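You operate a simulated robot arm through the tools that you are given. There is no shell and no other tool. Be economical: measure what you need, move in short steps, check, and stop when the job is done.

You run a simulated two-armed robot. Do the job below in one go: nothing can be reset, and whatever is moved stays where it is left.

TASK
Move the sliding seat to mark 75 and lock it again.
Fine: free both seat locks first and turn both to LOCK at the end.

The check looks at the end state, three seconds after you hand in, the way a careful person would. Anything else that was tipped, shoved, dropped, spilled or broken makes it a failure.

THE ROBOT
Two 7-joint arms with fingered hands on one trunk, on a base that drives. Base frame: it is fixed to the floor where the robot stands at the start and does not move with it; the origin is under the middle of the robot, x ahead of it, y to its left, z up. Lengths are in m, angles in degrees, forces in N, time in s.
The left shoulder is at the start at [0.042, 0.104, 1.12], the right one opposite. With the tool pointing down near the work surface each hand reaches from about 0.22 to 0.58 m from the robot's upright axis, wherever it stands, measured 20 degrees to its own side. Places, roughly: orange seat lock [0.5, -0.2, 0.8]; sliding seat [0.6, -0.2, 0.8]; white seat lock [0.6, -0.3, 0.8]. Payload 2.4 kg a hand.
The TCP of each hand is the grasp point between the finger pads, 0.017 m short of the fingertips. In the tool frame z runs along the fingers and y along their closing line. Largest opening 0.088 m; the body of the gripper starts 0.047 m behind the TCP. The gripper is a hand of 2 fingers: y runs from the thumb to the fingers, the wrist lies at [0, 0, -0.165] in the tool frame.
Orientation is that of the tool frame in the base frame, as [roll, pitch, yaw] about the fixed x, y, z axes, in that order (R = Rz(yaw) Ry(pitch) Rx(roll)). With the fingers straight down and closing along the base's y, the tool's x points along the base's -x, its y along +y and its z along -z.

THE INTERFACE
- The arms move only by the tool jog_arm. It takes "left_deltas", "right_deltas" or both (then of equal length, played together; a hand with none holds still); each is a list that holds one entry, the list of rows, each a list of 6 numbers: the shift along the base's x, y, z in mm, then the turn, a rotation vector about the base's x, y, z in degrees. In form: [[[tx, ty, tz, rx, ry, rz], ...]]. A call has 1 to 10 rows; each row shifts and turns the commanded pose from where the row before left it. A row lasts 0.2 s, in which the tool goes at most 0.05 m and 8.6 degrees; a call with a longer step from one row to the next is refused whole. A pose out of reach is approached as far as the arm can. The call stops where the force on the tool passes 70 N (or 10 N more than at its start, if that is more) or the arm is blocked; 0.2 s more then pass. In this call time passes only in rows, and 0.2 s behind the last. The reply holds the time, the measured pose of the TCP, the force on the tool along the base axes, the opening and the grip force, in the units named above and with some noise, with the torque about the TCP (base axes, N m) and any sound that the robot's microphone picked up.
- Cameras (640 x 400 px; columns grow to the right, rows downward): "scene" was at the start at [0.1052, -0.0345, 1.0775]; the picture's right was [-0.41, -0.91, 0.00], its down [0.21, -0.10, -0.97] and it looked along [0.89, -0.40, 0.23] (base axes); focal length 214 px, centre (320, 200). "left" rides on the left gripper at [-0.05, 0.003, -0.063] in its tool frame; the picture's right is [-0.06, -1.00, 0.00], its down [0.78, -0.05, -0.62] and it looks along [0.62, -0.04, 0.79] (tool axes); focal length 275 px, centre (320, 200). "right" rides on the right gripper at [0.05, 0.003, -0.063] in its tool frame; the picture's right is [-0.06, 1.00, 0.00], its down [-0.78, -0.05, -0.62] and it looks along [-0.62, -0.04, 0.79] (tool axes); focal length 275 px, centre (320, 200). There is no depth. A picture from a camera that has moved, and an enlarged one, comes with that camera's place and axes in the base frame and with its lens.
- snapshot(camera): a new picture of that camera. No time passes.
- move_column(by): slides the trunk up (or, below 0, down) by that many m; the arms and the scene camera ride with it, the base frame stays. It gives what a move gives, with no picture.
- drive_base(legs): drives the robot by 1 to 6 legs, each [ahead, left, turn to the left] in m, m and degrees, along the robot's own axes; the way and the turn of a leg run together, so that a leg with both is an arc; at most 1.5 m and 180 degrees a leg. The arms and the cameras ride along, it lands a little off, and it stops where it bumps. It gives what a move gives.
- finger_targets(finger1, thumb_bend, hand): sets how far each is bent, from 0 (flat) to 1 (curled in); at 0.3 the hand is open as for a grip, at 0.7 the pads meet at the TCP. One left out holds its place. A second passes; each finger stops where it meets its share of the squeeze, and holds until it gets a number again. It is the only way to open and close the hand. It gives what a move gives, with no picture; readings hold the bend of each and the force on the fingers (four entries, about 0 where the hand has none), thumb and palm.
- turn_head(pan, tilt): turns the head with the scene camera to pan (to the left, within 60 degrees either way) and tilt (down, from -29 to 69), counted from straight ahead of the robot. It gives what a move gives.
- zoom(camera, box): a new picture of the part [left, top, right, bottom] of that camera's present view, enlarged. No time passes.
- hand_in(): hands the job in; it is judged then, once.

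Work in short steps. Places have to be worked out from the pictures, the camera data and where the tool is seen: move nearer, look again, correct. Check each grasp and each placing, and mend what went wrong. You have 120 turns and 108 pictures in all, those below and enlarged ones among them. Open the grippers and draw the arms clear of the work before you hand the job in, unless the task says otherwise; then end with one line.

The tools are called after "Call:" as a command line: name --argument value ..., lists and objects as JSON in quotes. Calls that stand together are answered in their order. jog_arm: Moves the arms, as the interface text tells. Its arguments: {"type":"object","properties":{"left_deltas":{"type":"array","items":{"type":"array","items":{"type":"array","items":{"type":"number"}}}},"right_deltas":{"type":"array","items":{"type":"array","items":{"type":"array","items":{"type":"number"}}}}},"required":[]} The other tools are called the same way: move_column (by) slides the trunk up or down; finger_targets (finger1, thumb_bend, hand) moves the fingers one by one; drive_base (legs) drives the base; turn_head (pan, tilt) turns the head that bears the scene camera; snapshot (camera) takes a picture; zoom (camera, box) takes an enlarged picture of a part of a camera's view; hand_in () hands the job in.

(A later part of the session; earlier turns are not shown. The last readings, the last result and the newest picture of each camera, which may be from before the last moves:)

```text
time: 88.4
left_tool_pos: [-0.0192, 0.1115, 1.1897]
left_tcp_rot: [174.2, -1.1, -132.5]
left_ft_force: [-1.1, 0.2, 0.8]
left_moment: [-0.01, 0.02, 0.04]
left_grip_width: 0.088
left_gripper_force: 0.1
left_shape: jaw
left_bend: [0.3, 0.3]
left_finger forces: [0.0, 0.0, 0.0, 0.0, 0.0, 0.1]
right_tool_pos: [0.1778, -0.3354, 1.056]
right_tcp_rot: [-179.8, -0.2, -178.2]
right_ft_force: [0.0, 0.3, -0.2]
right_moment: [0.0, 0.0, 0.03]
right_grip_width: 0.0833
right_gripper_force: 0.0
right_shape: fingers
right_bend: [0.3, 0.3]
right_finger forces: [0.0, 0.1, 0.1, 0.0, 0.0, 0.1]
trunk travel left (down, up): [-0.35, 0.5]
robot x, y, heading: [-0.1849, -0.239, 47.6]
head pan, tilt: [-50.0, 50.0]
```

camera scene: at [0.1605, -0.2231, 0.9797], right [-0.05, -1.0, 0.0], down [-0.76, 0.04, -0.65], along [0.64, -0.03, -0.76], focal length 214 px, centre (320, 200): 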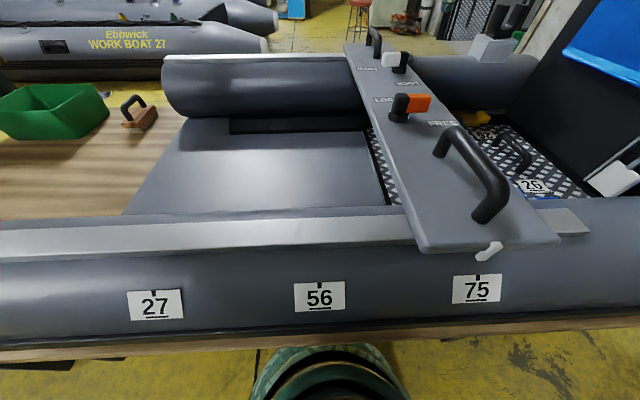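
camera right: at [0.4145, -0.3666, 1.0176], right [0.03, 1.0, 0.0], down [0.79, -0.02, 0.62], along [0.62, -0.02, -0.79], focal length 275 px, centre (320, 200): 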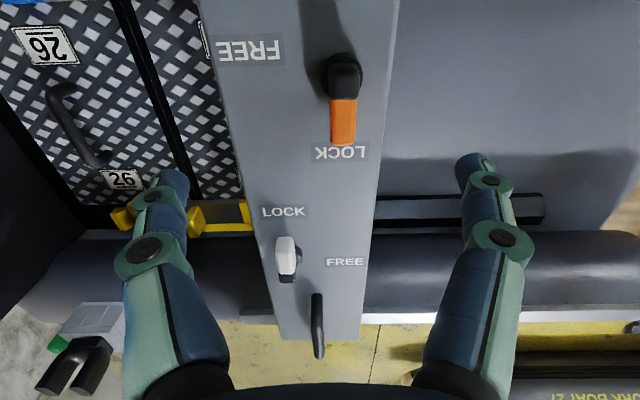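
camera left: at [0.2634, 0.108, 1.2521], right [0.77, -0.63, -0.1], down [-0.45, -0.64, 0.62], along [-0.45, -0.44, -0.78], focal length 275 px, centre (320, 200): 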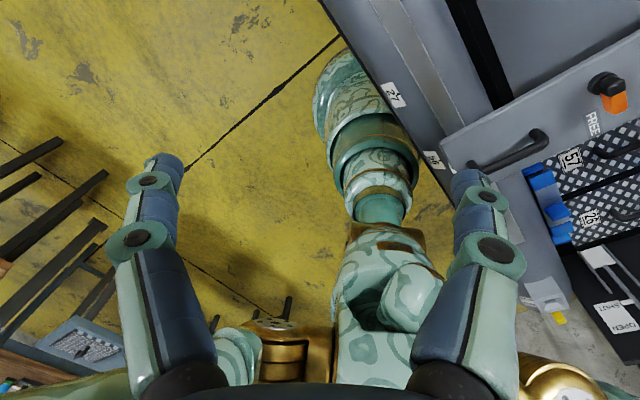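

Backed off freely. Now 0.14 m to the right and look at the pointer straight on.

Call:
drive_base --legs '[[-0.103, -0.094, 0]]'

Call:
turn_head --pan -48 --tilt 32

Call:
snapshot --camera "scene"

```text
time: 89.8
left_tool_pos: [-0.0202, -0.0287, 1.1893]
left_tcp_rot: [174.2, -1.1, -132.7]
left_ft_force: [0.5, -1.3, 0.5]
left_moment: [-0.01, 0.0, -0.02]
left_grip_width: 0.088
left_gripper_force: 0.0
left_shape: jaw
left_bend: [0.3, 0.3]
left_finger forces: [0.0, 0.0, 0.0, 0.0, 0.0, 0.1]
right_tool_pos: [0.1776, -0.4767, 1.0556]
right_tcp_rot: [-180.0, -0.3, -178.2]
right_ft_force: [0.1, -0.8, 0.5]
right_moment: [-0.01, 0.02, -0.03]
right_grip_width: 0.0835
right_gripper_force: 0.2
right_shape: fingers
right_bend: [0.3, 0.3]
right_finger forces: [0.0, 0.0, 0.0, 0.1, 0.1, 0.0]
trunk travel left (down, up): [-0.35, 0.5]
robot x, y, heading: [-0.1845, -0.3852, 47.3]
head pan, tilt: [-50.0, 50.0]
```

```text
time: 90.6
left_tool_pos: [-0.02, -0.0305, 1.1885]
left_tcp_rot: [174.2, -1.2, -132.6]
left_ft_force: [-0.3, 0.2, 0.1]
left_moment: [0.0, -0.03, 0.01]
left_grip_width: 0.0881
left_gripper_force: 0.0
left_shape: jaw
left_bend: [0.3, 0.3]
left_finger forces: [0.0, 0.0, 0.0, 0.1, 0.0, 0.0]
right_tool_pos: [0.1784, -0.4764, 1.0553]
right_tcp_rot: [-179.9, -0.4, -178.1]
right_ft_force: [0.4, 0.6, 0.6]
right_moment: [0.02, 0.0, -0.02]
right_grip_width: 0.0834
right_gripper_force: 0.0
right_shape: fingers
right_bend: [0.3, 0.3]
right_finger forces: [0.1, 0.0, 0.0, 0.0, 0.0, 0.0]
trunk travel left (down, up): [-0.35, 0.5]
robot x, y, heading: [-0.1837, -0.382, 47.0]
head pan, tilt: [-48.0, 32.0]
```

```text
32 pictures are left
camera scene: at [-0.0758, -0.3619, 1.0056], right [-0.01, -1.0, 0.0], down [-0.53, 0.01, -0.85], along [0.85, -0.01, -0.53], focal length 214 px, centre (320, 200)
```

scene: 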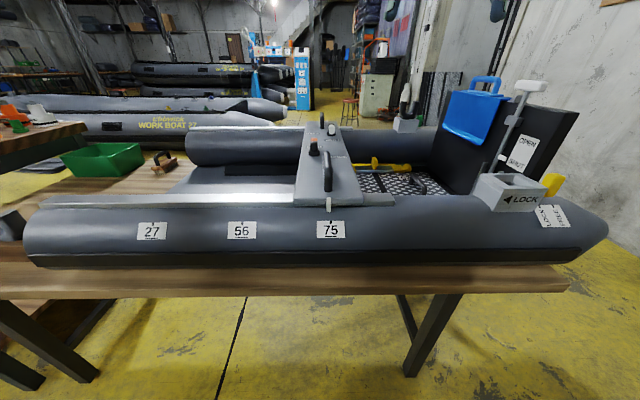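

A nearly straight-on view; I zoom on the pointer and 75.

Call:
zoom --camera "scene" --box '[295, 185, 365, 245]'

Call:
zoom --camera "scene" --box '[280, 100, 380, 210]'

```text
6.67 times, centred on (330, 215) of scene
camera zoom: at [-0.0758, -0.3619, 1.0056], right [-0.01, -1.0, 0.0], down [-0.53, 0.01, -0.85], along [0.85, -0.01, -0.53], focal length 1430 px, centre (253, 100)
```

zoom: 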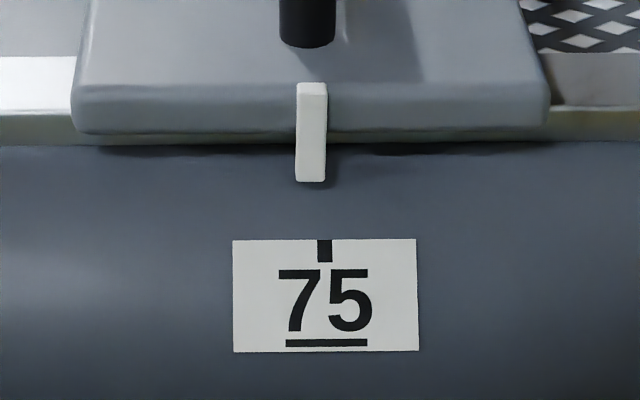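

```text
3.64 times, centred on (330, 155) of scene
camera zoom: at [-0.0758, -0.3619, 1.0056], right [-0.01, -1.0, 0.0], down [-0.53, 0.01, -0.85], along [0.85, -0.01, -0.53], focal length 780 px, centre (284, 364)
```

zoom: 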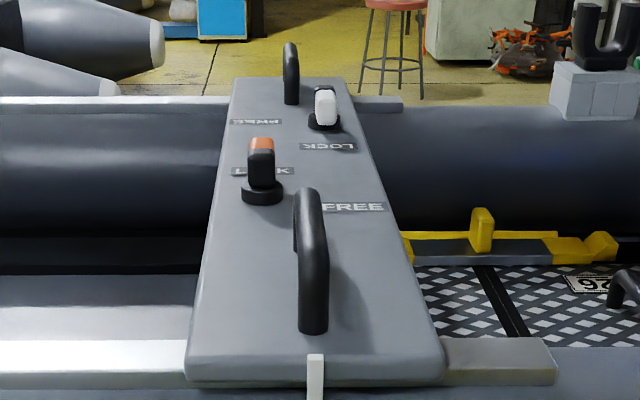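

Head-on, both levers are at LOCK but the pointer is ~3.7 mm short of the 75 tick (toward +y). That's worth fixing, so I return to the working spot.

Call:
drive_base --legs '[[0.1046, 0.0975, 0], [0.1715, -0.184, 0]]'

Call:
turn_head --pan -50 --tilt 50

Call:
jog_arm --right_deltas '[[[30, -6, -10, 0, 0, 0], [30, -6, -10, 0, 0, 0], [30, -6, -10, 0, 0, 0], [30, -6, -10, 0, 0, 0], [30, -6, -10, 0, 0, 0], [30, -5, -10, 0, 0, 0], [0, 0, -20, 0, 0, -1.8]]]'

Call:
snapshot --camera "right"

```text
time: 93.5
left_tool_pos: [0.2279, 0.1177, 1.1914]
left_tcp_rot: [174.3, -1.0, -132.3]
left_ft_force: [-0.4, 1.0, 0.1]
left_moment: [0.01, 0.01, 0.02]
left_grip_width: 0.088
left_gripper_force: 0.1
left_shape: jaw
left_bend: [0.3, 0.3]
left_finger forces: [0.1, 0.1, 0.0, 0.1, 0.0, 0.0]
right_tool_pos: [0.425, -0.3287, 1.0573]
right_tcp_rot: [-179.9, -0.1, -178.1]
right_ft_force: [0.4, -0.4, 0.5]
right_moment: [0.02, -0.02, -0.01]
right_grip_width: 0.0835
right_gripper_force: 0.1
right_shape: fingers
right_bend: [0.3, 0.3]
right_finger forces: [0.0, 0.0, 0.0, 0.1, 0.1, 0.0]
trunk travel left (down, up): [-0.35, 0.5]
robot x, y, heading: [0.0665, -0.2377, 47.4]
head pan, tilt: [-48.0, 32.0]
stopped in leg 2: the robot was blocked; the commanded pose is now the measured one
```

```text
time: 94.3
left_tool_pos: [0.2264, 0.1179, 1.1898]
left_tcp_rot: [174.4, -0.9, -132.3]
left_ft_force: [-0.2, 0.3, -0.6]
left_moment: [0.0, 0.02, 0.01]
left_grip_width: 0.0882
left_gripper_force: 0.1
left_shape: jaw
left_bend: [0.3, 0.3]
left_finger forces: [0.0, 0.0, 0.0, 0.0, 0.0, 0.1]
right_tool_pos: [0.4254, -0.3291, 1.0578]
right_tcp_rot: [-179.9, 0.0, -178.0]
right_ft_force: [0.3, 0.8, 0.2]
right_moment: [0.02, 0.01, -0.02]
right_grip_width: 0.0836
right_gripper_force: 0.1
right_shape: fingers
right_bend: [0.3, 0.3]
right_finger forces: [0.0, 0.1, 0.1, 0.0, 0.0, 0.0]
trunk travel left (down, up): [-0.35, 0.5]
robot x, y, heading: [0.0705, -0.2381, 47.0]
head pan, tilt: [-50.0, 50.0]
```

```text
time: 95.9
left_tool_pos: [0.2251, 0.1167, 1.1896]
left_tcp_rot: [174.4, -0.9, -132.3]
left_ft_force: [-0.6, -0.9, -0.5]
left_moment: [0.0, -0.01, 0.02]
left_grip_width: 0.0879
left_gripper_force: 0.0
left_shape: jaw
left_bend: [0.3, 0.3]
left_finger forces: [0.1, 0.0, 0.0, 0.0, 0.0, 0.0]
right_tool_pos: [0.6044, -0.3633, 0.9791]
right_tcp_rot: [-179.9, 0.2, -179.8]
right_ft_force: [0.3, -0.1, 0.9]
right_moment: [0.01, 0.03, 0.04]
right_grip_width: 0.0838
right_gripper_force: 0.0
right_shape: fingers
right_bend: [0.3, 0.3]
right_finger forces: [0.1, 0.1, 0.0, 0.0, 0.0, 0.1]
trunk travel left (down, up): [-0.35, 0.5]
robot x, y, heading: [0.0657, -0.2346, 47.3]
head pan, tilt: [-50.0, 50.0]
```

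```text
29 pictures are left
camera right: at [0.556, -0.3611, 1.0425], right [0.06, 1.0, 0.0], down [0.78, -0.05, 0.62], along [0.62, -0.04, -0.78], focal length 275 px, centre (320, 200)
```

right: 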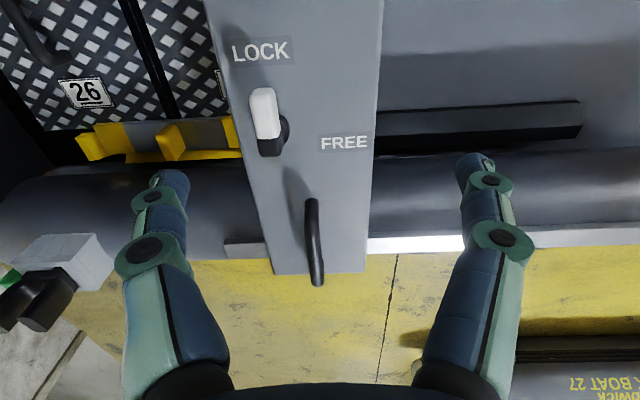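

White hub ≈ [0.657, −0.408]. I move over it, lower, and grip with the lever along x.

Call:
jog_arm --right_deltas '[[[25, -22, -20, 0, 0, 0], [25, -22, -20, 0, 0, 0], [0, 0, -35, 0, 0, 0], [0, 0, -35, 0, 0, 0], [0, 0, -33, 0, 0, 0], [0, 0, 0, 0, 0, 0]]]'

Call:
finger_targets --hand "right" --finger1 0.72 --thumb_bend 0.72

Call:
jog_arm --right_deltas '[[[0, 0.3, 0, 0, 0, -7.5], [0, 0.3, 0, 0, 0, -7.5], [0.3, 0.3, 0, 0, 0, -7.5], [0.3, 0.3, 0, 0, 0, -7.5], [0.3, 0.3, 0, 0, 0, -7.5], [0.3, 0.3, 0, 0, 0, -7.5], [0.3, 0.3, 0, 0, 0, -7.5], [0.3, 0.3, 0, 0, 0, -7.5], [0.3, 0, 0, 0, 0, -7.5]]]'

Call:
jog_arm --right_deltas '[[[0, 0, 0, 0, 0, -7.5], [0, 0, 0, 0, 0, -7.5], [0, 0, 0, 0, 0, -7.5], [0, 0, 0, 0, 0, -7.5], [0, 0, 0, 0, 0, -7.5], [0, 0, 0, 0, 0, -7.5]]]'

Call:
zoom --camera "scene" --box '[340, 20, 460, 120]'

```text
time: 97.3
left_tool_pos: [0.2268, 0.1177, 1.1906]
left_tcp_rot: [174.4, -0.8, -132.2]
left_ft_force: [0.3, 0.6, -0.7]
left_moment: [0.02, 0.02, 0.03]
left_grip_width: 0.0881
left_gripper_force: 0.0
left_shape: jaw
left_bend: [0.3, 0.3]
left_finger forces: [0.1, 0.0, 0.0, 0.1, 0.0, 0.0]
right_tool_pos: [0.6573, -0.4086, 0.8351]
right_tcp_rot: [-179.9, 0.2, -179.9]
right_ft_force: [-0.2, 0.1, -0.4]
right_moment: [0.01, 0.0, 0.04]
right_grip_width: 0.0834
right_gripper_force: 0.0
right_shape: fingers
right_bend: [0.3, 0.3]
right_finger forces: [0.0, 0.0, 0.0, 0.0, 0.0, 0.0]
trunk travel left (down, up): [-0.35, 0.5]
robot x, y, heading: [0.0657, -0.2379, 47.5]
head pan, tilt: [-50.0, 50.0]
```

```text
time: 98.3
left_tool_pos: [0.2256, 0.1169, 1.1901]
left_tcp_rot: [174.4, -0.9, -132.3]
left_ft_force: [0.2, -0.4, 0.5]
left_moment: [-0.02, 0.0, 0.01]
left_grip_width: 0.0881
left_gripper_force: 0.0
left_shape: jaw
left_bend: [0.3, 0.3]
left_finger forces: [0.0, 0.0, 0.0, 0.0, 0.0, 0.1]
right_tool_pos: [0.6573, -0.4088, 0.836]
right_tcp_rot: [-179.9, 0.1, -179.8]
right_ft_force: [1.5, -3.4, 0.1]
right_moment: [-0.01, -0.06, 0.0]
right_grip_width: 0.0113
right_gripper_force: 5.2
right_shape: fingers
right_bend: [0.65, 0.66]
right_finger forces: [4.2, 0.0, 0.0, 0.1, 6.4, 0.1]
trunk travel left (down, up): [-0.35, 0.5]
robot x, y, heading: [0.0676, -0.2369, 47.2]
head pan, tilt: [-50.0, 50.0]
```

```text
time: 100.3
left_tool_pos: [0.2255, 0.1175, 1.1901]
left_tcp_rot: [174.4, -0.8, -132.3]
left_ft_force: [0.2, 0.0, -0.3]
left_moment: [-0.01, -0.01, 0.01]
left_grip_width: 0.0881
left_gripper_force: 0.1
left_shape: jaw
left_bend: [0.3, 0.3]
left_finger forces: [0.1, 0.0, 0.1, 0.0, 0.0, 0.0]
right_tool_pos: [0.6583, -0.4064, 0.8354]
right_tcp_rot: [179.8, -0.1, 112.4]
right_ft_force: [-0.4, -8.2, 2.5]
right_moment: [-0.13, 0.05, 0.04]
right_grip_width: 0.0097
right_gripper_force: 6.5
right_shape: fingers
right_bend: [0.69, 0.66]
right_finger forces: [4.4, 0.0, 0.0, 0.0, 7.7, 0.0]
trunk travel left (down, up): [-0.35, 0.5]
robot x, y, heading: [0.0678, -0.2385, 47.6]
head pan, tilt: [-50.0, 50.0]
```

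```text
time: 101.7
left_tool_pos: [0.2271, 0.1184, 1.1894]
left_tcp_rot: [174.4, -1.0, -132.2]
left_ft_force: [0.4, 0.3, 1.0]
left_moment: [-0.05, 0.02, 0.03]
left_grip_width: 0.0881
left_gripper_force: 0.1
left_shape: jaw
left_bend: [0.3, 0.3]
left_finger forces: [0.0, 0.0, 0.0, 0.0, 0.1, 0.0]
right_tool_pos: [0.6573, -0.4055, 0.8355]
right_tcp_rot: [179.9, -0.2, 67.6]
right_ft_force: [-2.8, -2.2, 3.5]
right_moment: [-0.07, 0.02, 0.22]
right_grip_width: 0.0107
right_gripper_force: 9.4
right_shape: fingers
right_bend: [0.69, 0.66]
right_finger forces: [9.8, 0.1, 0.1, 0.0, 10.2, 0.0]
trunk travel left (down, up): [-0.35, 0.5]
robot x, y, heading: [0.0669, -0.2365, 47.5]
head pan, tilt: [-50.0, 50.0]
```

```text
4.00 times, centred on (400, 70) of scene
camera zoom: at [0.1599, -0.2182, 0.9798], right [-0.05, -1.0, 0.0], down [-0.76, 0.04, -0.65], along [0.65, -0.03, -0.76], focal length 858 px, centre (0, 720)
```

zoom: 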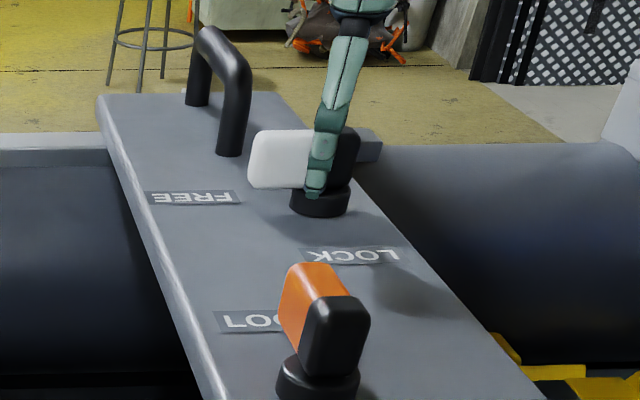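

White is at FREE. I release, lift, and move to the orange lever (hub ≈ [0.468, −0.352]), yaw 180°.

Call:
finger_targets --hand "right" --finger1 0.35 --thumb_bend 0.35

Call:
jog_arm --right_deltas '[[[0, 0, 30, 0, 0, 0], [0, 0, 45, 0, 0, 0], [0, 0, 40, 0, 0, 8.4], [-30, 9, 0, 0, 0, 8.4], [-30, 9, 0, 0, 0, 8.4], [-30, 9, 0, 0, 0, 8.4], [-30, 9, 0, 0, 0, 8.4], [-30, 9, 0, 0, 0, 8.4], [-30, 8, 0, 0, 0, 8.4], [0, 0, 0, 0, 0, 8.4]]]'

Call:
jog_arm --right_deltas '[[[0, 0, -5, 0, 0, 8.4], [0, 0, -5, 0, 0, 8.4], [0, 0, -5, 0, 0, 8.4], [0, 0, -5, 0, 0, 8.4], [0, 0, -5, 0, 0, 8.4], [0, 0, -5, 0, 0, 3]]]'

Call:
snapshot --camera "right"

Call:
zoom --camera "scene" --box '[420, 220, 530, 310]'

```text
time: 102.7
left_tool_pos: [0.2255, 0.1169, 1.19]
left_tcp_rot: [174.4, -0.9, -132.3]
left_ft_force: [0.6, 0.6, -0.3]
left_moment: [0.0, 0.0, 0.01]
left_grip_width: 0.088
left_gripper_force: 0.0
left_shape: jaw
left_bend: [0.3, 0.3]
left_finger forces: [0.0, 0.1, 0.1, 0.0, 0.1, 0.0]
right_tool_pos: [0.6577, -0.4056, 0.8361]
right_tcp_rot: [179.8, -0.3, 67.7]
right_ft_force: [0.3, 0.3, 0.0]
right_moment: [0.01, 0.01, 0.0]
right_grip_width: 0.0727
right_gripper_force: 0.0
right_shape: fingers
right_bend: [0.35, 0.35]
right_finger forces: [0.0, 0.0, 0.1, 0.0, 0.1, 0.0]
trunk travel left (down, up): [-0.35, 0.5]
robot x, y, heading: [0.0682, -0.2388, 47.3]
head pan, tilt: [-50.0, 50.0]
```

```text
time: 104.9
left_tool_pos: [0.2265, 0.118, 1.1898]
left_tcp_rot: [174.5, -1.0, -132.2]
left_ft_force: [0.2, -0.6, 0.3]
left_moment: [0.01, 0.0, 0.01]
left_grip_width: 0.0881
left_gripper_force: 0.1
left_shape: jaw
left_bend: [0.3, 0.3]
left_finger forces: [0.1, 0.0, 0.0, 0.0, 0.0, 0.0]
right_tool_pos: [0.4755, -0.353, 0.9501]
right_tcp_rot: [179.9, -0.2, 135.0]
right_ft_force: [-0.3, -0.4, -0.2]
right_moment: [0.0, -0.01, -0.01]
right_grip_width: 0.0728
right_gripper_force: 0.1
right_shape: fingers
right_bend: [0.35, 0.35]
right_finger forces: [0.1, 0.1, 0.0, 0.1, 0.1, 0.1]
trunk travel left (down, up): [-0.35, 0.5]
robot x, y, heading: [0.0674, -0.2352, 47.4]
head pan, tilt: [-50.0, 50.0]
```

```text
time: 106.3
left_tool_pos: [0.2253, 0.1178, 1.1891]
left_tcp_rot: [174.5, -1.0, -132.3]
left_ft_force: [-0.3, -0.4, 0.0]
left_moment: [0.03, -0.02, 0.05]
left_grip_width: 0.088
left_gripper_force: 0.1
left_shape: jaw
left_bend: [0.3, 0.3]
left_finger forces: [0.0, 0.0, 0.0, 0.0, 0.1, 0.0]
right_tool_pos: [0.4779, -0.3531, 0.9199]
right_tcp_rot: [-179.9, 0.1, -179.9]
right_ft_force: [1.0, 0.0, 0.7]
right_moment: [-0.01, 0.0, -0.01]
right_grip_width: 0.0726
right_gripper_force: 0.2
right_shape: fingers
right_bend: [0.35, 0.35]
right_finger forces: [0.0, 0.0, 0.1, 0.0, 0.1, 0.0]
trunk travel left (down, up): [-0.35, 0.5]
robot x, y, heading: [0.0666, -0.2359, 47.4]
head pan, tilt: [-50.0, 50.0]
```

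```text
27 pictures are left
camera right: at [0.4275, -0.3505, 0.9823], right [0.06, 1.0, 0.0], down [0.78, -0.05, 0.62], along [0.62, -0.04, -0.78], focal length 275 px, centre (320, 200)
```

right: 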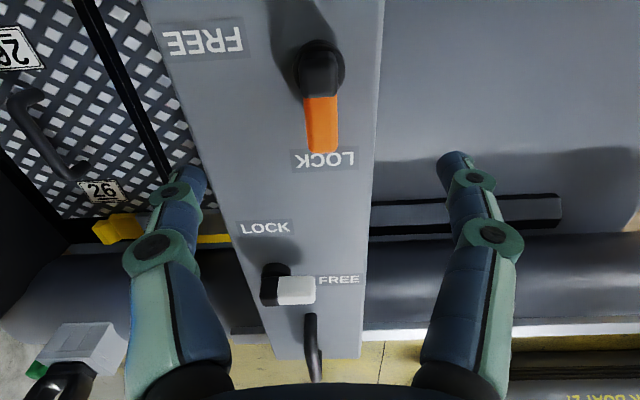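

```text
4.44 times, centred on (475, 265) of scene
camera zoom: at [0.16, -0.2182, 0.9798], right [-0.05, -1.0, 0.0], down [-0.76, 0.04, -0.65], along [0.65, -0.03, -0.76], focal length 953 px, centre (-369, -89)
```

zoom: 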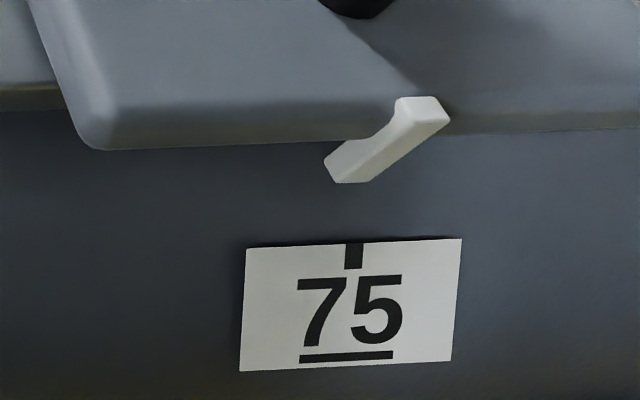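

Baseline from here: tip x=353, tick 354 px; goal is the tip ~17 px (3.7 mm) further right, at ~370. I lower onto the orange lever, grip and turn −60°.

Call:
jog_arm --right_deltas '[[[-6, 0, -28, 0, 0, 0], [0, 0, -28, 0, 0, 0], [0, 0, -27, 0, 0, 0], [0, 0, 0, 0, 0, 0]]]'

Call:
finger_targets --hand "right" --finger1 0.72 --thumb_bend 0.72

Call:
jog_arm --right_deltas '[[[0, -0.3, 0, 0, 0, -7.5], [0, -0.4, 0, 0, 0, -7.5], [-0.2, -0.4, 0, 0, 0, -7.5], [-0.3, -0.4, 0, 0, 0, -7.5], [-0.3, -0.4, 0, 0, 0, -7.5], [-0.3, -0.4, 0, 0, 0, -7.5], [-0.3, -0.4, 0, 0, 0, -7.5], [-0.3, -0.4, 0, 0, 0, -7.5]]]'

Call:
zoom --camera "scene" --box '[420, 220, 530, 310]'

Call:
zoom --camera "scene" --box '[350, 60, 470, 160]'

```text
time: 107.3
left_tool_pos: [0.226, 0.117, 1.19]
left_tcp_rot: [174.4, -1.0, -132.3]
left_ft_force: [-0.7, -0.7, 0.1]
left_moment: [0.01, -0.02, -0.03]
left_grip_width: 0.0878
left_gripper_force: 0.0
left_shape: jaw
left_bend: [0.3, 0.3]
left_finger forces: [0.1, 0.0, 0.0, 0.0, 0.0, 0.1]
right_tool_pos: [0.4721, -0.3547, 0.8356]
right_tcp_rot: [-179.9, 0.1, 179.9]
right_ft_force: [0.1, 0.4, 0.3]
right_moment: [0.0, 0.03, -0.02]
right_grip_width: 0.0725
right_gripper_force: 0.0
right_shape: fingers
right_bend: [0.35, 0.35]
right_finger forces: [0.0, 0.0, 0.0, 0.1, 0.1, 0.0]
trunk travel left (down, up): [-0.35, 0.5]
robot x, y, heading: [0.0644, -0.2388, 47.4]
head pan, tilt: [-50.0, 50.0]
```

```text
time: 108.3
left_tool_pos: [0.2264, 0.1173, 1.1907]
left_tcp_rot: [174.4, -0.9, -132.4]
left_ft_force: [-0.4, -0.6, 0.3]
left_moment: [0.01, 0.01, 0.01]
left_grip_width: 0.0881
left_gripper_force: 0.0
left_shape: jaw
left_bend: [0.3, 0.3]
left_finger forces: [0.0, 0.0, 0.0, 0.0, 0.0, 0.0]
right_tool_pos: [0.4734, -0.3537, 0.8372]
right_tcp_rot: [-179.9, 0.2, 179.8]
right_ft_force: [1.1, 0.2, -0.7]
right_moment: [0.03, -0.02, -0.02]
right_grip_width: 0.011
right_gripper_force: 4.6
right_shape: fingers
right_bend: [0.63, 0.67]
right_finger forces: [4.7, 0.0, 0.1, 0.0, 4.5, 0.1]
trunk travel left (down, up): [-0.35, 0.5]
robot x, y, heading: [0.0656, -0.2368, 47.5]
head pan, tilt: [-50.0, 50.0]
```

```text
time: 110.1
left_tool_pos: [0.2257, 0.1173, 1.1903]
left_tcp_rot: [174.4, -1.0, -132.2]
left_ft_force: [-0.5, -0.4, 0.1]
left_moment: [-0.02, 0.03, 0.0]
left_grip_width: 0.0879
left_gripper_force: 0.0
left_shape: jaw
left_bend: [0.3, 0.3]
left_finger forces: [0.0, 0.1, 0.0, 0.0, 0.1, 0.0]
right_tool_pos: [0.4697, -0.3565, 0.8361]
right_tcp_rot: [179.9, -0.1, 119.7]
right_ft_force: [0.4, -6.5, -1.9]
right_moment: [-0.07, 0.0, 0.05]
right_grip_width: 0.0098
right_gripper_force: 5.4
right_shape: fingers
right_bend: [0.66, 0.67]
right_finger forces: [3.0, 0.0, 0.0, 0.0, 7.4, 0.0]
trunk travel left (down, up): [-0.35, 0.5]
robot x, y, heading: [0.0686, -0.2394, 47.3]
head pan, tilt: [-50.0, 50.0]
```

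```text
4.44 times, centred on (475, 265) of scene
camera zoom: at [0.16, -0.2182, 0.9798], right [-0.05, -1.0, 0.0], down [-0.76, 0.04, -0.65], along [0.65, -0.03, -0.76], focal length 953 px, centre (-369, -89)
```

zoom: 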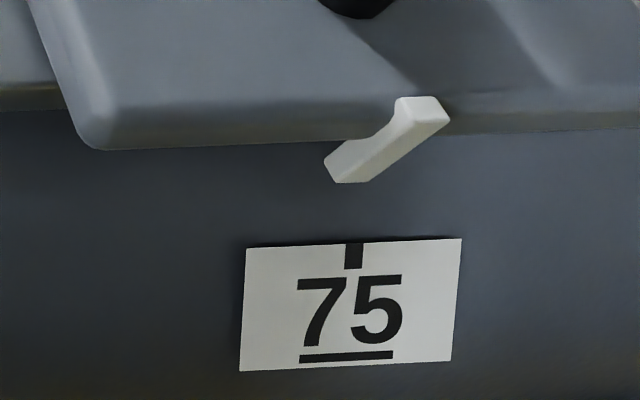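

```text
4.00 times, centred on (410, 110) of scene
camera zoom: at [0.16, -0.2182, 0.9798], right [-0.05, -1.0, 0.0], down [-0.76, 0.04, -0.65], along [0.65, -0.03, -0.76], focal length 858 px, centre (-40, 560)
```

zoom: 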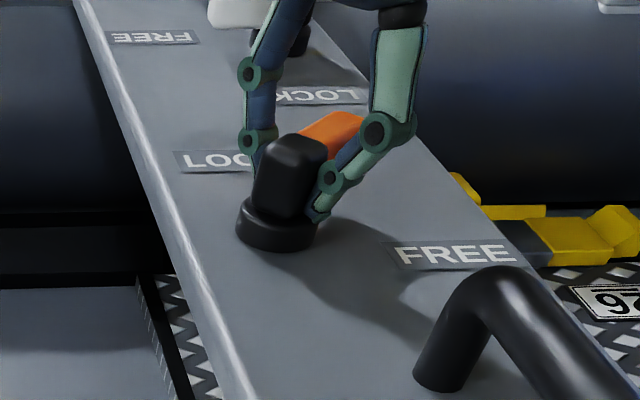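

The lever is ~50° open, seat hasn't moved. I shift −y 4 mm and check.

Call:
jog_arm --right_deltas '[[[0, -2, 0, 0, 0, 0], [0, -2, 0, 0, 0, 0], [0, 0, 0, 0, 0, 0]]]'

Call:
zoom --camera "scene" --box '[420, 220, 530, 310]'

```text
time: 110.9
left_tool_pos: [0.2262, 0.1168, 1.1891]
left_tcp_rot: [174.5, -0.9, -132.3]
left_ft_force: [0.4, 0.4, -1.1]
left_moment: [-0.01, -0.01, 0.01]
left_grip_width: 0.088
left_gripper_force: 0.0
left_shape: jaw
left_bend: [0.3, 0.3]
left_finger forces: [0.0, 0.0, 0.1, 0.1, 0.0, 0.0]
right_tool_pos: [0.4703, -0.36, 0.8368]
right_tcp_rot: [179.8, -0.1, 119.9]
right_ft_force: [-1.8, 5.8, -0.8]
right_moment: [0.08, 0.01, 0.01]
right_grip_width: 0.0096
right_gripper_force: 5.1
right_shape: fingers
right_bend: [0.66, 0.67]
right_finger forces: [5.8, 0.0, 0.0, 0.1, 3.7, 0.1]
trunk travel left (down, up): [-0.35, 0.5]
robot x, y, heading: [0.0698, -0.2367, 47.2]
head pan, tilt: [-50.0, 50.0]
```

```text
4.44 times, centred on (475, 265) of scene
camera zoom: at [0.16, -0.2182, 0.9798], right [-0.05, -1.0, 0.0], down [-0.76, 0.03, -0.65], along [0.65, -0.03, -0.76], focal length 953 px, centre (-369, -89)
```

zoom: 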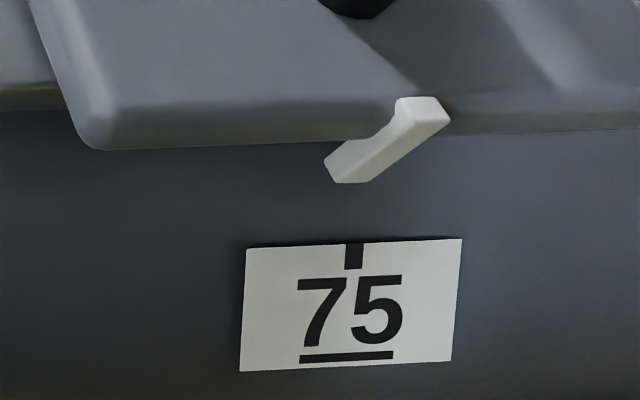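

Still held. I turn another −40° to full FREE (the hand is already preloaded toward −y), then look.

Call:
jog_arm --right_deltas '[[[0, 0, 0, 0, 0, -7.5], [0, 0, 0, 0, 0, -7.5], [0, 0, 0, 0, 0, -7.5], [0, 0, 0, 0, 0, -7.5], [0, 0, 0, 0, 0, -7.5]]]'

Call:
zoom --camera "scene" --box '[420, 220, 530, 310]'

```text
time: 112.1
left_tool_pos: [0.2253, 0.1178, 1.191]
left_tcp_rot: [174.4, -0.8, -132.4]
left_ft_force: [0.2, 0.7, 0.0]
left_moment: [0.0, -0.01, 0.0]
left_grip_width: 0.0878
left_gripper_force: 0.1
left_shape: jaw
left_bend: [0.3, 0.3]
left_finger forces: [0.0, 0.0, 0.1, 0.1, 0.0, 0.0]
right_tool_pos: [0.4713, -0.36, 0.8362]
right_tcp_rot: [179.8, -0.2, 82.1]
right_ft_force: [-6.1, -3.2, 3.5]
right_moment: [-0.05, 0.15, 0.05]
right_grip_width: 0.0099
right_gripper_force: 8.0
right_shape: fingers
right_bend: [0.68, 0.66]
right_finger forces: [2.3, 0.0, 0.0, 0.0, 13.1, 0.0]
trunk travel left (down, up): [-0.35, 0.5]
robot x, y, heading: [0.0681, -0.2355, 47.5]
head pan, tilt: [-50.0, 50.0]
```

```text
4.44 times, centred on (475, 265) of scene
camera zoom: at [0.16, -0.2181, 0.9798], right [-0.05, -1.0, 0.0], down [-0.76, 0.04, -0.65], along [0.65, -0.03, -0.76], focal length 953 px, centre (-369, -89)
```

zoom: 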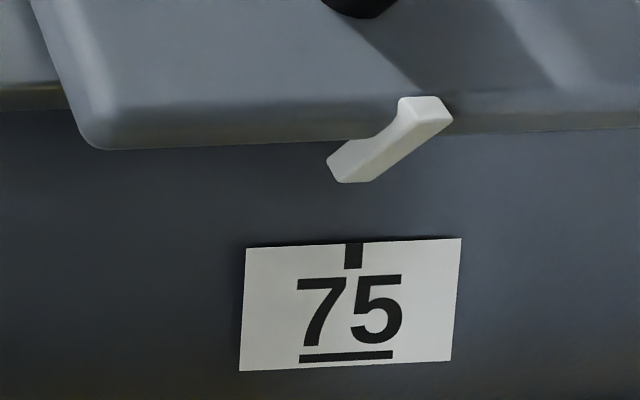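

Now it began to move (+2 px). I shift −y by 3.5 mm.

Call:
jog_arm --right_deltas '[[[0, -1.5, 0, 0, 0, 0], [0, -2, 0, 0, 0, 0], [0, 0, 0, 0, 0, 0]]]'

Call:
zoom --camera "scene" --box '[420, 220, 530, 310]'

```text
time: 112.9
left_tool_pos: [0.2246, 0.118, 1.1903]
left_tcp_rot: [174.4, -0.8, -132.3]
left_ft_force: [0.5, -0.5, 0.2]
left_moment: [0.01, -0.02, 0.01]
left_grip_width: 0.0879
left_gripper_force: 0.1
left_shape: jaw
left_bend: [0.3, 0.3]
left_finger forces: [0.0, 0.0, 0.1, 0.0, 0.1, 0.0]
right_tool_pos: [0.4695, -0.3632, 0.837]
right_tcp_rot: [179.8, -0.3, 82.4]
right_ft_force: [-5.5, 1.1, 0.9]
right_moment: [0.04, 0.12, 0.0]
right_grip_width: 0.0099
right_gripper_force: 6.4
right_shape: fingers
right_bend: [0.68, 0.66]
right_finger forces: [2.3, 0.1, 0.0, 0.1, 9.8, 0.1]
trunk travel left (down, up): [-0.35, 0.5]
robot x, y, heading: [0.0624, -0.2361, 47.3]
head pan, tilt: [-50.0, 50.0]
```

```text
4.44 times, centred on (475, 265) of scene
camera zoom: at [0.16, -0.2182, 0.9798], right [-0.05, -1.0, 0.0], down [-0.76, 0.04, -0.65], along [0.65, -0.03, -0.76], focal length 953 px, centre (-369, -89)
```

zoom: 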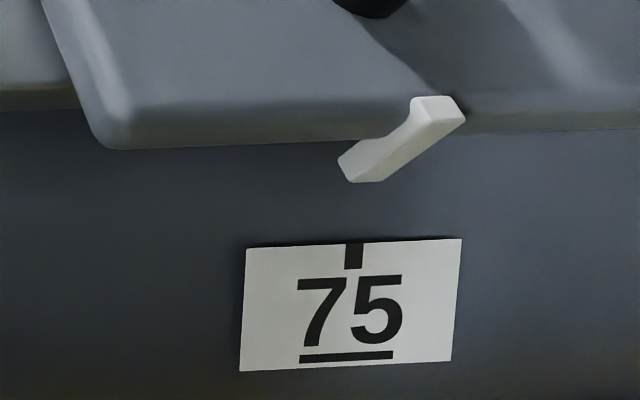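

The tip moved +15 px (~3.2 mm), near the goal. I turn back toward LOCK along an arc about the hub, first 45°, and check for creep.

Call:
jog_arm --right_deltas '[[[0.6, 0, 0, 0, 0, 7.5], [0.6, 0.1, 0, 0, 0, 7.5], [0.6, 0.2, 0, 0, 0, 7.5], [0.6, 0.2, 0, 0, 0, 7.5], [0.5, 0.3, 0, 0, 0, 7.5], [0.5, 0.3, 0, 0, 0, 7.5]]]'

Call:
zoom --camera "scene" --box '[420, 220, 530, 310]'

```text
time: 114.3
left_tool_pos: [0.2252, 0.1174, 1.1902]
left_tcp_rot: [174.4, -0.9, -132.3]
left_ft_force: [0.0, 0.2, -0.3]
left_moment: [0.0, -0.01, 0.0]
left_grip_width: 0.0882
left_gripper_force: 0.1
left_shape: jaw
left_bend: [0.3, 0.3]
left_finger forces: [0.0, 0.0, 0.0, 0.1, 0.0, 0.0]
right_tool_pos: [0.4738, -0.362, 0.8359]
right_tcp_rot: [179.9, -0.1, 127.5]
right_ft_force: [-3.1, 0.8, -0.4]
right_moment: [0.02, 0.04, -0.03]
right_grip_width: 0.0096
right_gripper_force: 4.2
right_shape: fingers
right_bend: [0.68, 0.66]
right_finger forces: [3.5, 0.0, 0.0, 0.0, 5.4, 0.0]
trunk travel left (down, up): [-0.35, 0.5]
robot x, y, heading: [0.0661, -0.2367, 47.2]
head pan, tilt: [-50.0, 50.0]
```

```text
4.44 times, centred on (475, 265) of scene
camera zoom: at [0.16, -0.2181, 0.9798], right [-0.05, -1.0, 0.0], down [-0.76, 0.04, -0.65], along [0.65, -0.03, -0.76], focal length 953 px, centre (-369, -89)
```

zoom: 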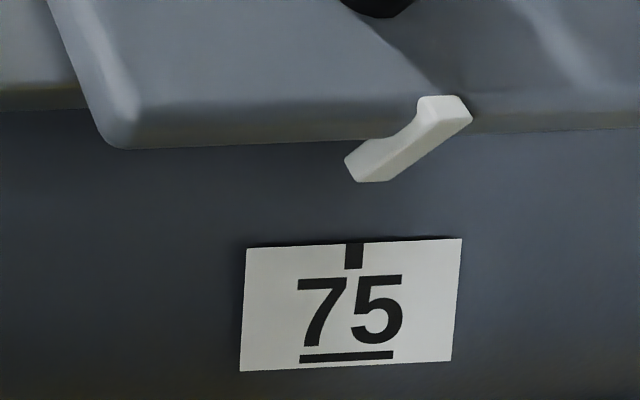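

It crept to +22 px (about 1 mm beyond goal). I pull +y 2 mm and check.

Call:
jog_arm --right_deltas '[[[0, 2, 0, 0, 0, 0], [0, 0, 0, 0, 0, 0]]]'

Call:
zoom --camera "scene" --box '[420, 220, 530, 310]'

```text
time: 114.9
left_tool_pos: [0.2259, 0.1182, 1.1906]
left_tcp_rot: [174.3, -0.9, -132.2]
left_ft_force: [-0.5, -0.1, -0.1]
left_moment: [0.06, 0.01, -0.01]
left_grip_width: 0.0881
left_gripper_force: 0.1
left_shape: jaw
left_bend: [0.3, 0.3]
left_finger forces: [0.1, 0.0, 0.1, 0.1, 0.1, 0.0]
right_tool_pos: [0.4739, -0.3605, 0.8366]
right_tcp_rot: [179.9, 0.1, 127.4]
right_ft_force: [-3.9, -1.8, 0.2]
right_moment: [-0.02, 0.04, 0.03]
right_grip_width: 0.0096
right_gripper_force: 4.4
right_shape: fingers
right_bend: [0.68, 0.66]
right_finger forces: [2.9, 0.0, 0.1, 0.1, 6.7, 0.0]
trunk travel left (down, up): [-0.35, 0.5]
robot x, y, heading: [0.0679, -0.237, 47.2]
head pan, tilt: [-50.0, 50.0]
```

```text
4.44 times, centred on (475, 265) of scene
camera zoom: at [0.16, -0.2181, 0.9798], right [-0.05, -1.0, 0.0], down [-0.76, 0.04, -0.65], along [0.65, -0.03, -0.76], focal length 953 px, centre (-369, -89)
```

zoom: 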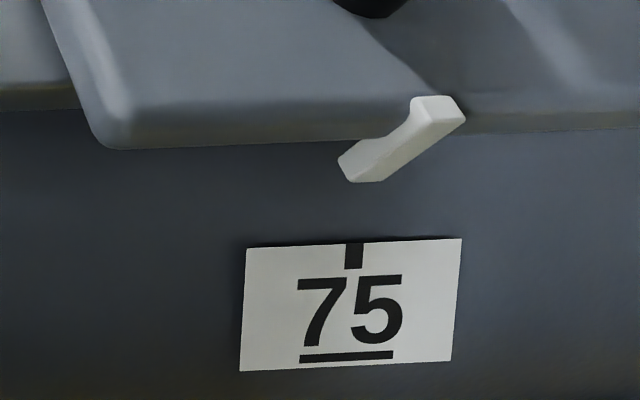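

Tip at +15–16 px — essentially on the mark. I turn the rest to LOCK without translation, as worked before.

Call:
jog_arm --right_deltas '[[[0, 0, 0, 0, 0, 7.5], [0, 0, 0, 0, 0, 7.5], [0, 0, 0, 0, 0, 7.5], [0, 0, 0, 0, 0, 7.5], [0, 0, 0, 0, 0, 7.5], [0, 0, 0, 0, 0, 7.5], [0, 0, 0, 0, 0, 7.5], [0, 0, 0, 0, 0, 7.5], [0, 0, 0, 0, 0, 7.5], [0, 0, 0, 0, 0, 7]]]'

Call:
zoom --camera "scene" --box '[420, 220, 530, 310]'

```text
time: 117.1
left_tool_pos: [0.2261, 0.1167, 1.1909]
left_tcp_rot: [174.4, -0.9, -132.3]
left_ft_force: [0.0, 0.0, -0.2]
left_moment: [-0.02, 0.0, -0.03]
left_grip_width: 0.0876
left_gripper_force: 0.1
left_shape: jaw
left_bend: [0.3, 0.3]
left_finger forces: [0.0, 0.0, 0.0, 0.0, 0.1, 0.2]
right_tool_pos: [0.4739, -0.3602, 0.8377]
right_tcp_rot: [-179.8, 0.0, -158.0]
right_ft_force: [3.0, 4.9, 0.5]
right_moment: [0.06, -0.05, -0.19]
right_grip_width: 0.011
right_gripper_force: 7.1
right_shape: fingers
right_bend: [0.65, 0.68]
right_finger forces: [9.3, 0.0, 0.0, 0.1, 5.6, 0.0]
trunk travel left (down, up): [-0.35, 0.5]
robot x, y, heading: [0.0659, -0.2379, 47.4]
head pan, tilt: [-50.0, 50.0]
```

```text
4.44 times, centred on (475, 265) of scene
camera zoom: at [0.16, -0.2181, 0.9798], right [-0.05, -1.0, 0.0], down [-0.76, 0.04, -0.65], along [0.65, -0.03, -0.76], focal length 953 px, centre (-369, -89)
```

zoom: 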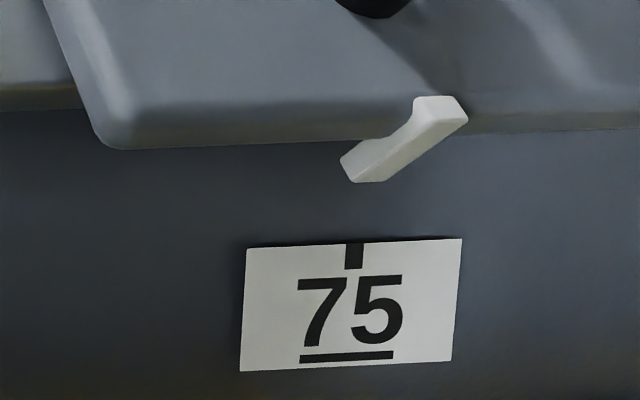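

Now +17 px — right on. I turn 10° more to be at the stop, release, lift, and go over to the white lever (hub now ≈ [0.657, −0.411]) at yaw 90°.

Call:
jog_arm --right_deltas '[[[0, 0, 0, 0, 0, 5], [0, 0, 0, 0, 0, 5]]]'

Call:
finger_targets --hand "right" --finger1 0.3 --thumb_bend 0.3

Call:
jog_arm --right_deltas '[[[0, 0, 30, 0, 0, 0], [0, 0, 45, 0, 0, 0], [0, 0, 40, 0, 0, -8.4], [20, -6, 0, 0, 0, -8.4], [27, -7, 0, 0, 0, -8.4], [27, -7, 0, 0, 0, -8.4], [27, -7, 0, 0, 0, -8.4], [27, -7, 0, 0, 0, -8.4], [27, -7, 0, 0, 0, -8.4], [25, -7, 0, 0, 0, -8.4]]]'

Call:
jog_arm --right_deltas '[[[0, 0, -10, 0, 0, -8.4], [0, 0, -10, 0, 0, -8.4], [0, 0, -10, 0, 0, -8.4], [0, 0, -10, 0, 0, -8.4], [0, 0, -10, 0, 0, -8.4], [0, 0, 0, 0, 0, -2.8]]]'

Call:
snapshot --camera "right"

```text
time: 117.7
left_tool_pos: [0.226, 0.1167, 1.1913]
left_tcp_rot: [174.4, -0.9, -132.3]
left_ft_force: [0.0, 0.5, -0.5]
left_moment: [0.01, -0.01, -0.03]
left_grip_width: 0.0884
left_gripper_force: 0.1
left_shape: jaw
left_bend: [0.3, 0.3]
left_finger forces: [0.1, 0.0, 0.0, 0.1, 0.0, 0.1]
right_tool_pos: [0.4748, -0.3594, 0.8374]
right_tcp_rot: [-179.8, 0.1, -148.0]
right_ft_force: [4.7, 5.6, 4.3]
right_moment: [0.15, -0.06, -0.41]
right_grip_width: 0.0123
right_gripper_force: 12.7
right_shape: fingers
right_bend: [0.65, 0.68]
right_finger forces: [17.0, 0.0, 0.1, 0.0, 9.4, 0.0]
trunk travel left (down, up): [-0.35, 0.5]
robot x, y, heading: [0.066, -0.2369, 47.3]
head pan, tilt: [-50.0, 50.0]
```

```text
time: 118.7
left_tool_pos: [0.227, 0.1169, 1.1892]
left_tcp_rot: [174.4, -0.9, -132.3]
left_ft_force: [-0.2, 0.6, -0.4]
left_moment: [0.01, 0.01, 0.05]
left_grip_width: 0.0881
left_gripper_force: 0.1
left_shape: jaw
left_bend: [0.3, 0.3]
left_finger forces: [0.0, 0.0, 0.1, 0.0, 0.0, 0.0]
right_tool_pos: [0.4738, -0.36, 0.8373]
right_tcp_rot: [-179.8, 0.0, -148.1]
right_ft_force: [-0.1, -0.3, 0.0]
right_moment: [0.01, -0.01, 0.02]
right_grip_width: 0.0835
right_gripper_force: 0.0
right_shape: fingers
right_bend: [0.3, 0.3]
right_finger forces: [0.1, 0.0, 0.1, 0.0, 0.0, 0.1]
trunk travel left (down, up): [-0.35, 0.5]
robot x, y, heading: [0.0666, -0.2347, 47.5]
head pan, tilt: [-50.0, 50.0]
```

```text
time: 120.9
left_tool_pos: [0.2261, 0.1172, 1.1906]
left_tcp_rot: [174.4, -0.9, -132.3]
left_ft_force: [-0.9, 0.3, 0.2]
left_moment: [-0.02, 0.02, -0.01]
left_grip_width: 0.0881
left_gripper_force: 0.0
left_shape: jaw
left_bend: [0.3, 0.3]
left_finger forces: [0.1, 0.0, 0.1, 0.0, 0.0, 0.0]
right_tool_pos: [0.6516, -0.4088, 0.952]
right_tcp_rot: [179.9, 0.1, 144.5]
right_ft_force: [-0.9, 0.1, -0.8]
right_moment: [0.0, 0.0, -0.01]
right_grip_width: 0.0834
right_gripper_force: 0.1
right_shape: fingers
right_bend: [0.3, 0.3]
right_finger forces: [0.0, 0.1, 0.0, 0.0, 0.0, 0.1]
trunk travel left (down, up): [-0.35, 0.5]
robot x, y, heading: [0.0675, -0.2352, 47.4]
head pan, tilt: [-50.0, 50.0]
```

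```text
time: 122.3
left_tool_pos: [0.2247, 0.1165, 1.1901]
left_tcp_rot: [174.4, -0.9, -132.3]
left_ft_force: [-0.7, 0.0, 0.3]
left_moment: [0.02, -0.01, -0.02]
left_grip_width: 0.088
left_gripper_force: 0.0
left_shape: jaw
left_bend: [0.3, 0.3]
left_finger forces: [0.0, 0.0, 0.1, 0.0, 0.0, 0.0]
right_tool_pos: [0.6529, -0.4081, 0.9025]
right_tcp_rot: [179.8, -0.2, 99.7]
right_ft_force: [0.4, -0.7, 0.3]
right_moment: [0.02, 0.01, -0.04]
right_grip_width: 0.0836
right_gripper_force: 0.1
right_shape: fingers
right_bend: [0.3, 0.3]
right_finger forces: [0.1, 0.0, 0.0, 0.0, 0.0, 0.1]
trunk travel left (down, up): [-0.35, 0.5]
robot x, y, heading: [0.0669, -0.2362, 47.4]
head pan, tilt: [-50.0, 50.0]
```

```text
17 pictures are left
camera right: at [0.6477, -0.3591, 0.9656], right [0.99, 0.11, 0.0], down [0.08, -0.78, 0.62], along [0.07, -0.61, -0.79], focal length 275 px, centre (320, 200)
```

right: 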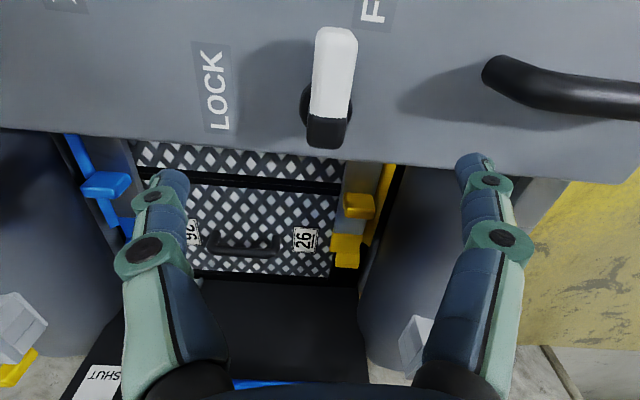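

Hub ≈ [0.657, −0.410]. I straighten yaw, lower and grip, then turn +67°.

Call:
jog_arm --right_deltas '[[[2, 1, 0, 0, 0, -5], [2, 0, -22, 0, 0, -4.7], [0, 0, -22, 0, 0, 0], [0, 0, -22, 0, 0, 0], [0, 0, 0, 0, 0, 0]]]'

Call:
finger_targets --hand "right" --finger1 0.72 --thumb_bend 0.72

Call:
jog_arm --right_deltas '[[[-0.3, 0, 0, 0, 0, 7.5], [-0.3, -0.2, 0, 0, 0, 7.5], [-0.3, -0.2, 0, 0, 0, 7.5], [-0.3, -0.3, 0, 0, 0, 7.5], [-0.3, -0.3, 0, 0, 0, 7.5], [-0.2, -0.3, 0, 0, 0, 7.5], [-0.2, -0.3, 0, 0, 0, 7.5], [-0.2, -0.3, 0, 0, 0, 7.5], [-0.1, -0.3, 0, 0, 0, 7.5]]]'

Call:
jog_arm --right_deltas '[[[0, 0, 0, 0, 0, 7.5], [0, 0, 0, 0, 0, 7.5], [0, 0, 0, 0, 0, 7.5], [0, 0, 0, 0, 0, 7.5], [0, 0, 0, 0, 0, 7.5], [0, 0, 0, 0, 0, 7.5], [0, 0, 0, 0, 0, 7.5]]]'

Call:
zoom --camera "scene" --box '[340, 20, 460, 120]'

```text
time: 123.5
left_tool_pos: [0.2257, 0.1179, 1.1916]
left_tcp_rot: [174.4, -0.9, -132.4]
left_ft_force: [-0.1, 0.4, 0.1]
left_moment: [-0.01, 0.0, 0.02]
left_grip_width: 0.0881
left_gripper_force: 0.1
left_shape: jaw
left_bend: [0.3, 0.3]
left_finger forces: [0.0, 0.0, 0.1, 0.0, 0.0, 0.0]
right_tool_pos: [0.6585, -0.4068, 0.8357]
right_tcp_rot: [179.8, -0.2, 90.2]
right_ft_force: [0.2, -0.1, -0.4]
right_moment: [0.02, 0.02, 0.02]
right_grip_width: 0.0836
right_gripper_force: 0.1
right_shape: fingers
right_bend: [0.3, 0.3]
right_finger forces: [0.0, 0.0, 0.1, 0.0, 0.0, 0.0]
trunk travel left (down, up): [-0.35, 0.5]
robot x, y, heading: [0.065, -0.2366, 47.5]
head pan, tilt: [-50.0, 50.0]
```

```text
time: 124.5
left_tool_pos: [0.2262, 0.1179, 1.19]
left_tcp_rot: [174.4, -0.9, -132.3]
left_ft_force: [0.7, 0.6, -0.1]
left_moment: [-0.01, -0.02, 0.02]
left_grip_width: 0.0881
left_gripper_force: 0.0
left_shape: jaw
left_bend: [0.3, 0.3]
left_finger forces: [0.0, 0.1, 0.1, 0.1, 0.0, 0.1]
right_tool_pos: [0.6577, -0.4075, 0.8364]
right_tcp_rot: [179.8, -0.1, 90.2]
right_ft_force: [-2.6, 0.4, -1.4]
right_moment: [0.02, 0.0, 0.0]
right_grip_width: 0.0099
right_gripper_force: 4.3
right_shape: fingers
right_bend: [0.67, 0.66]
right_finger forces: [3.2, 0.1, 0.0, 0.0, 5.7, 0.1]
trunk travel left (down, up): [-0.35, 0.5]
robot x, y, heading: [0.0668, -0.2379, 47.6]
head pan, tilt: [-50.0, 50.0]
```

```text
time: 126.5
left_tool_pos: [0.2274, 0.1178, 1.1907]
left_tcp_rot: [174.4, -0.8, -132.3]
left_ft_force: [-0.1, -0.3, 0.5]
left_moment: [0.02, 0.02, -0.02]
left_grip_width: 0.0879
left_gripper_force: 0.0
left_shape: jaw
left_bend: [0.3, 0.3]
left_finger forces: [0.0, 0.1, 0.1, 0.0, 0.0, 0.0]
right_tool_pos: [0.6557, -0.4098, 0.8387]
right_tcp_rot: [-180.0, -0.1, 157.8]
right_ft_force: [-7.9, -1.5, -1.3]
right_moment: [-0.02, 0.14, -0.05]
right_grip_width: 0.0099
right_gripper_force: 5.0
right_shape: fingers
right_bend: [0.68, 0.66]
right_finger forces: [2.6, 0.0, 0.0, 0.0, 7.3, 0.0]
trunk travel left (down, up): [-0.35, 0.5]
robot x, y, heading: [0.0664, -0.2379, 47.2]
head pan, tilt: [-50.0, 50.0]
```

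```text
time: 128.1
left_tool_pos: [0.2273, 0.1171, 1.1905]
left_tcp_rot: [174.5, -0.9, -132.3]
left_ft_force: [0.8, -0.1, -0.1]
left_moment: [-0.03, -0.01, 0.0]
left_grip_width: 0.0879
left_gripper_force: 0.1
left_shape: jaw
left_bend: [0.3, 0.3]
left_finger forces: [0.0, 0.0, 0.1, 0.0, 0.0, 0.0]
right_tool_pos: [0.6559, -0.4099, 0.8349]
right_tcp_rot: [-179.6, 0.0, -149.7]
right_ft_force: [-7.7, -9.3, 3.3]
right_moment: [-0.17, 0.13, -0.31]
right_grip_width: 0.0117
right_gripper_force: 12.7
right_shape: fingers
right_bend: [0.69, 0.65]
right_finger forces: [7.4, 0.0, 0.0, 0.0, 16.9, 0.0]
trunk travel left (down, up): [-0.35, 0.5]
robot x, y, heading: [0.0672, -0.2418, 47.4]
head pan, tilt: [-50.0, 50.0]
```

```text
4.00 times, centred on (400, 70) of scene
camera zoom: at [0.1599, -0.2181, 0.9798], right [-0.05, -1.0, 0.0], down [-0.76, 0.04, -0.65], along [0.65, -0.03, -0.76], focal length 858 px, centre (0, 720)
```

zoom: 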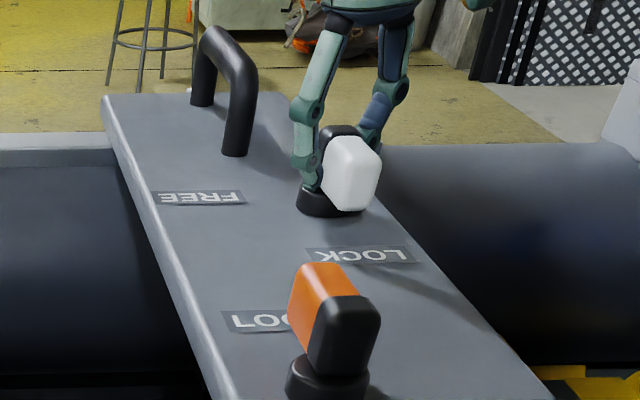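

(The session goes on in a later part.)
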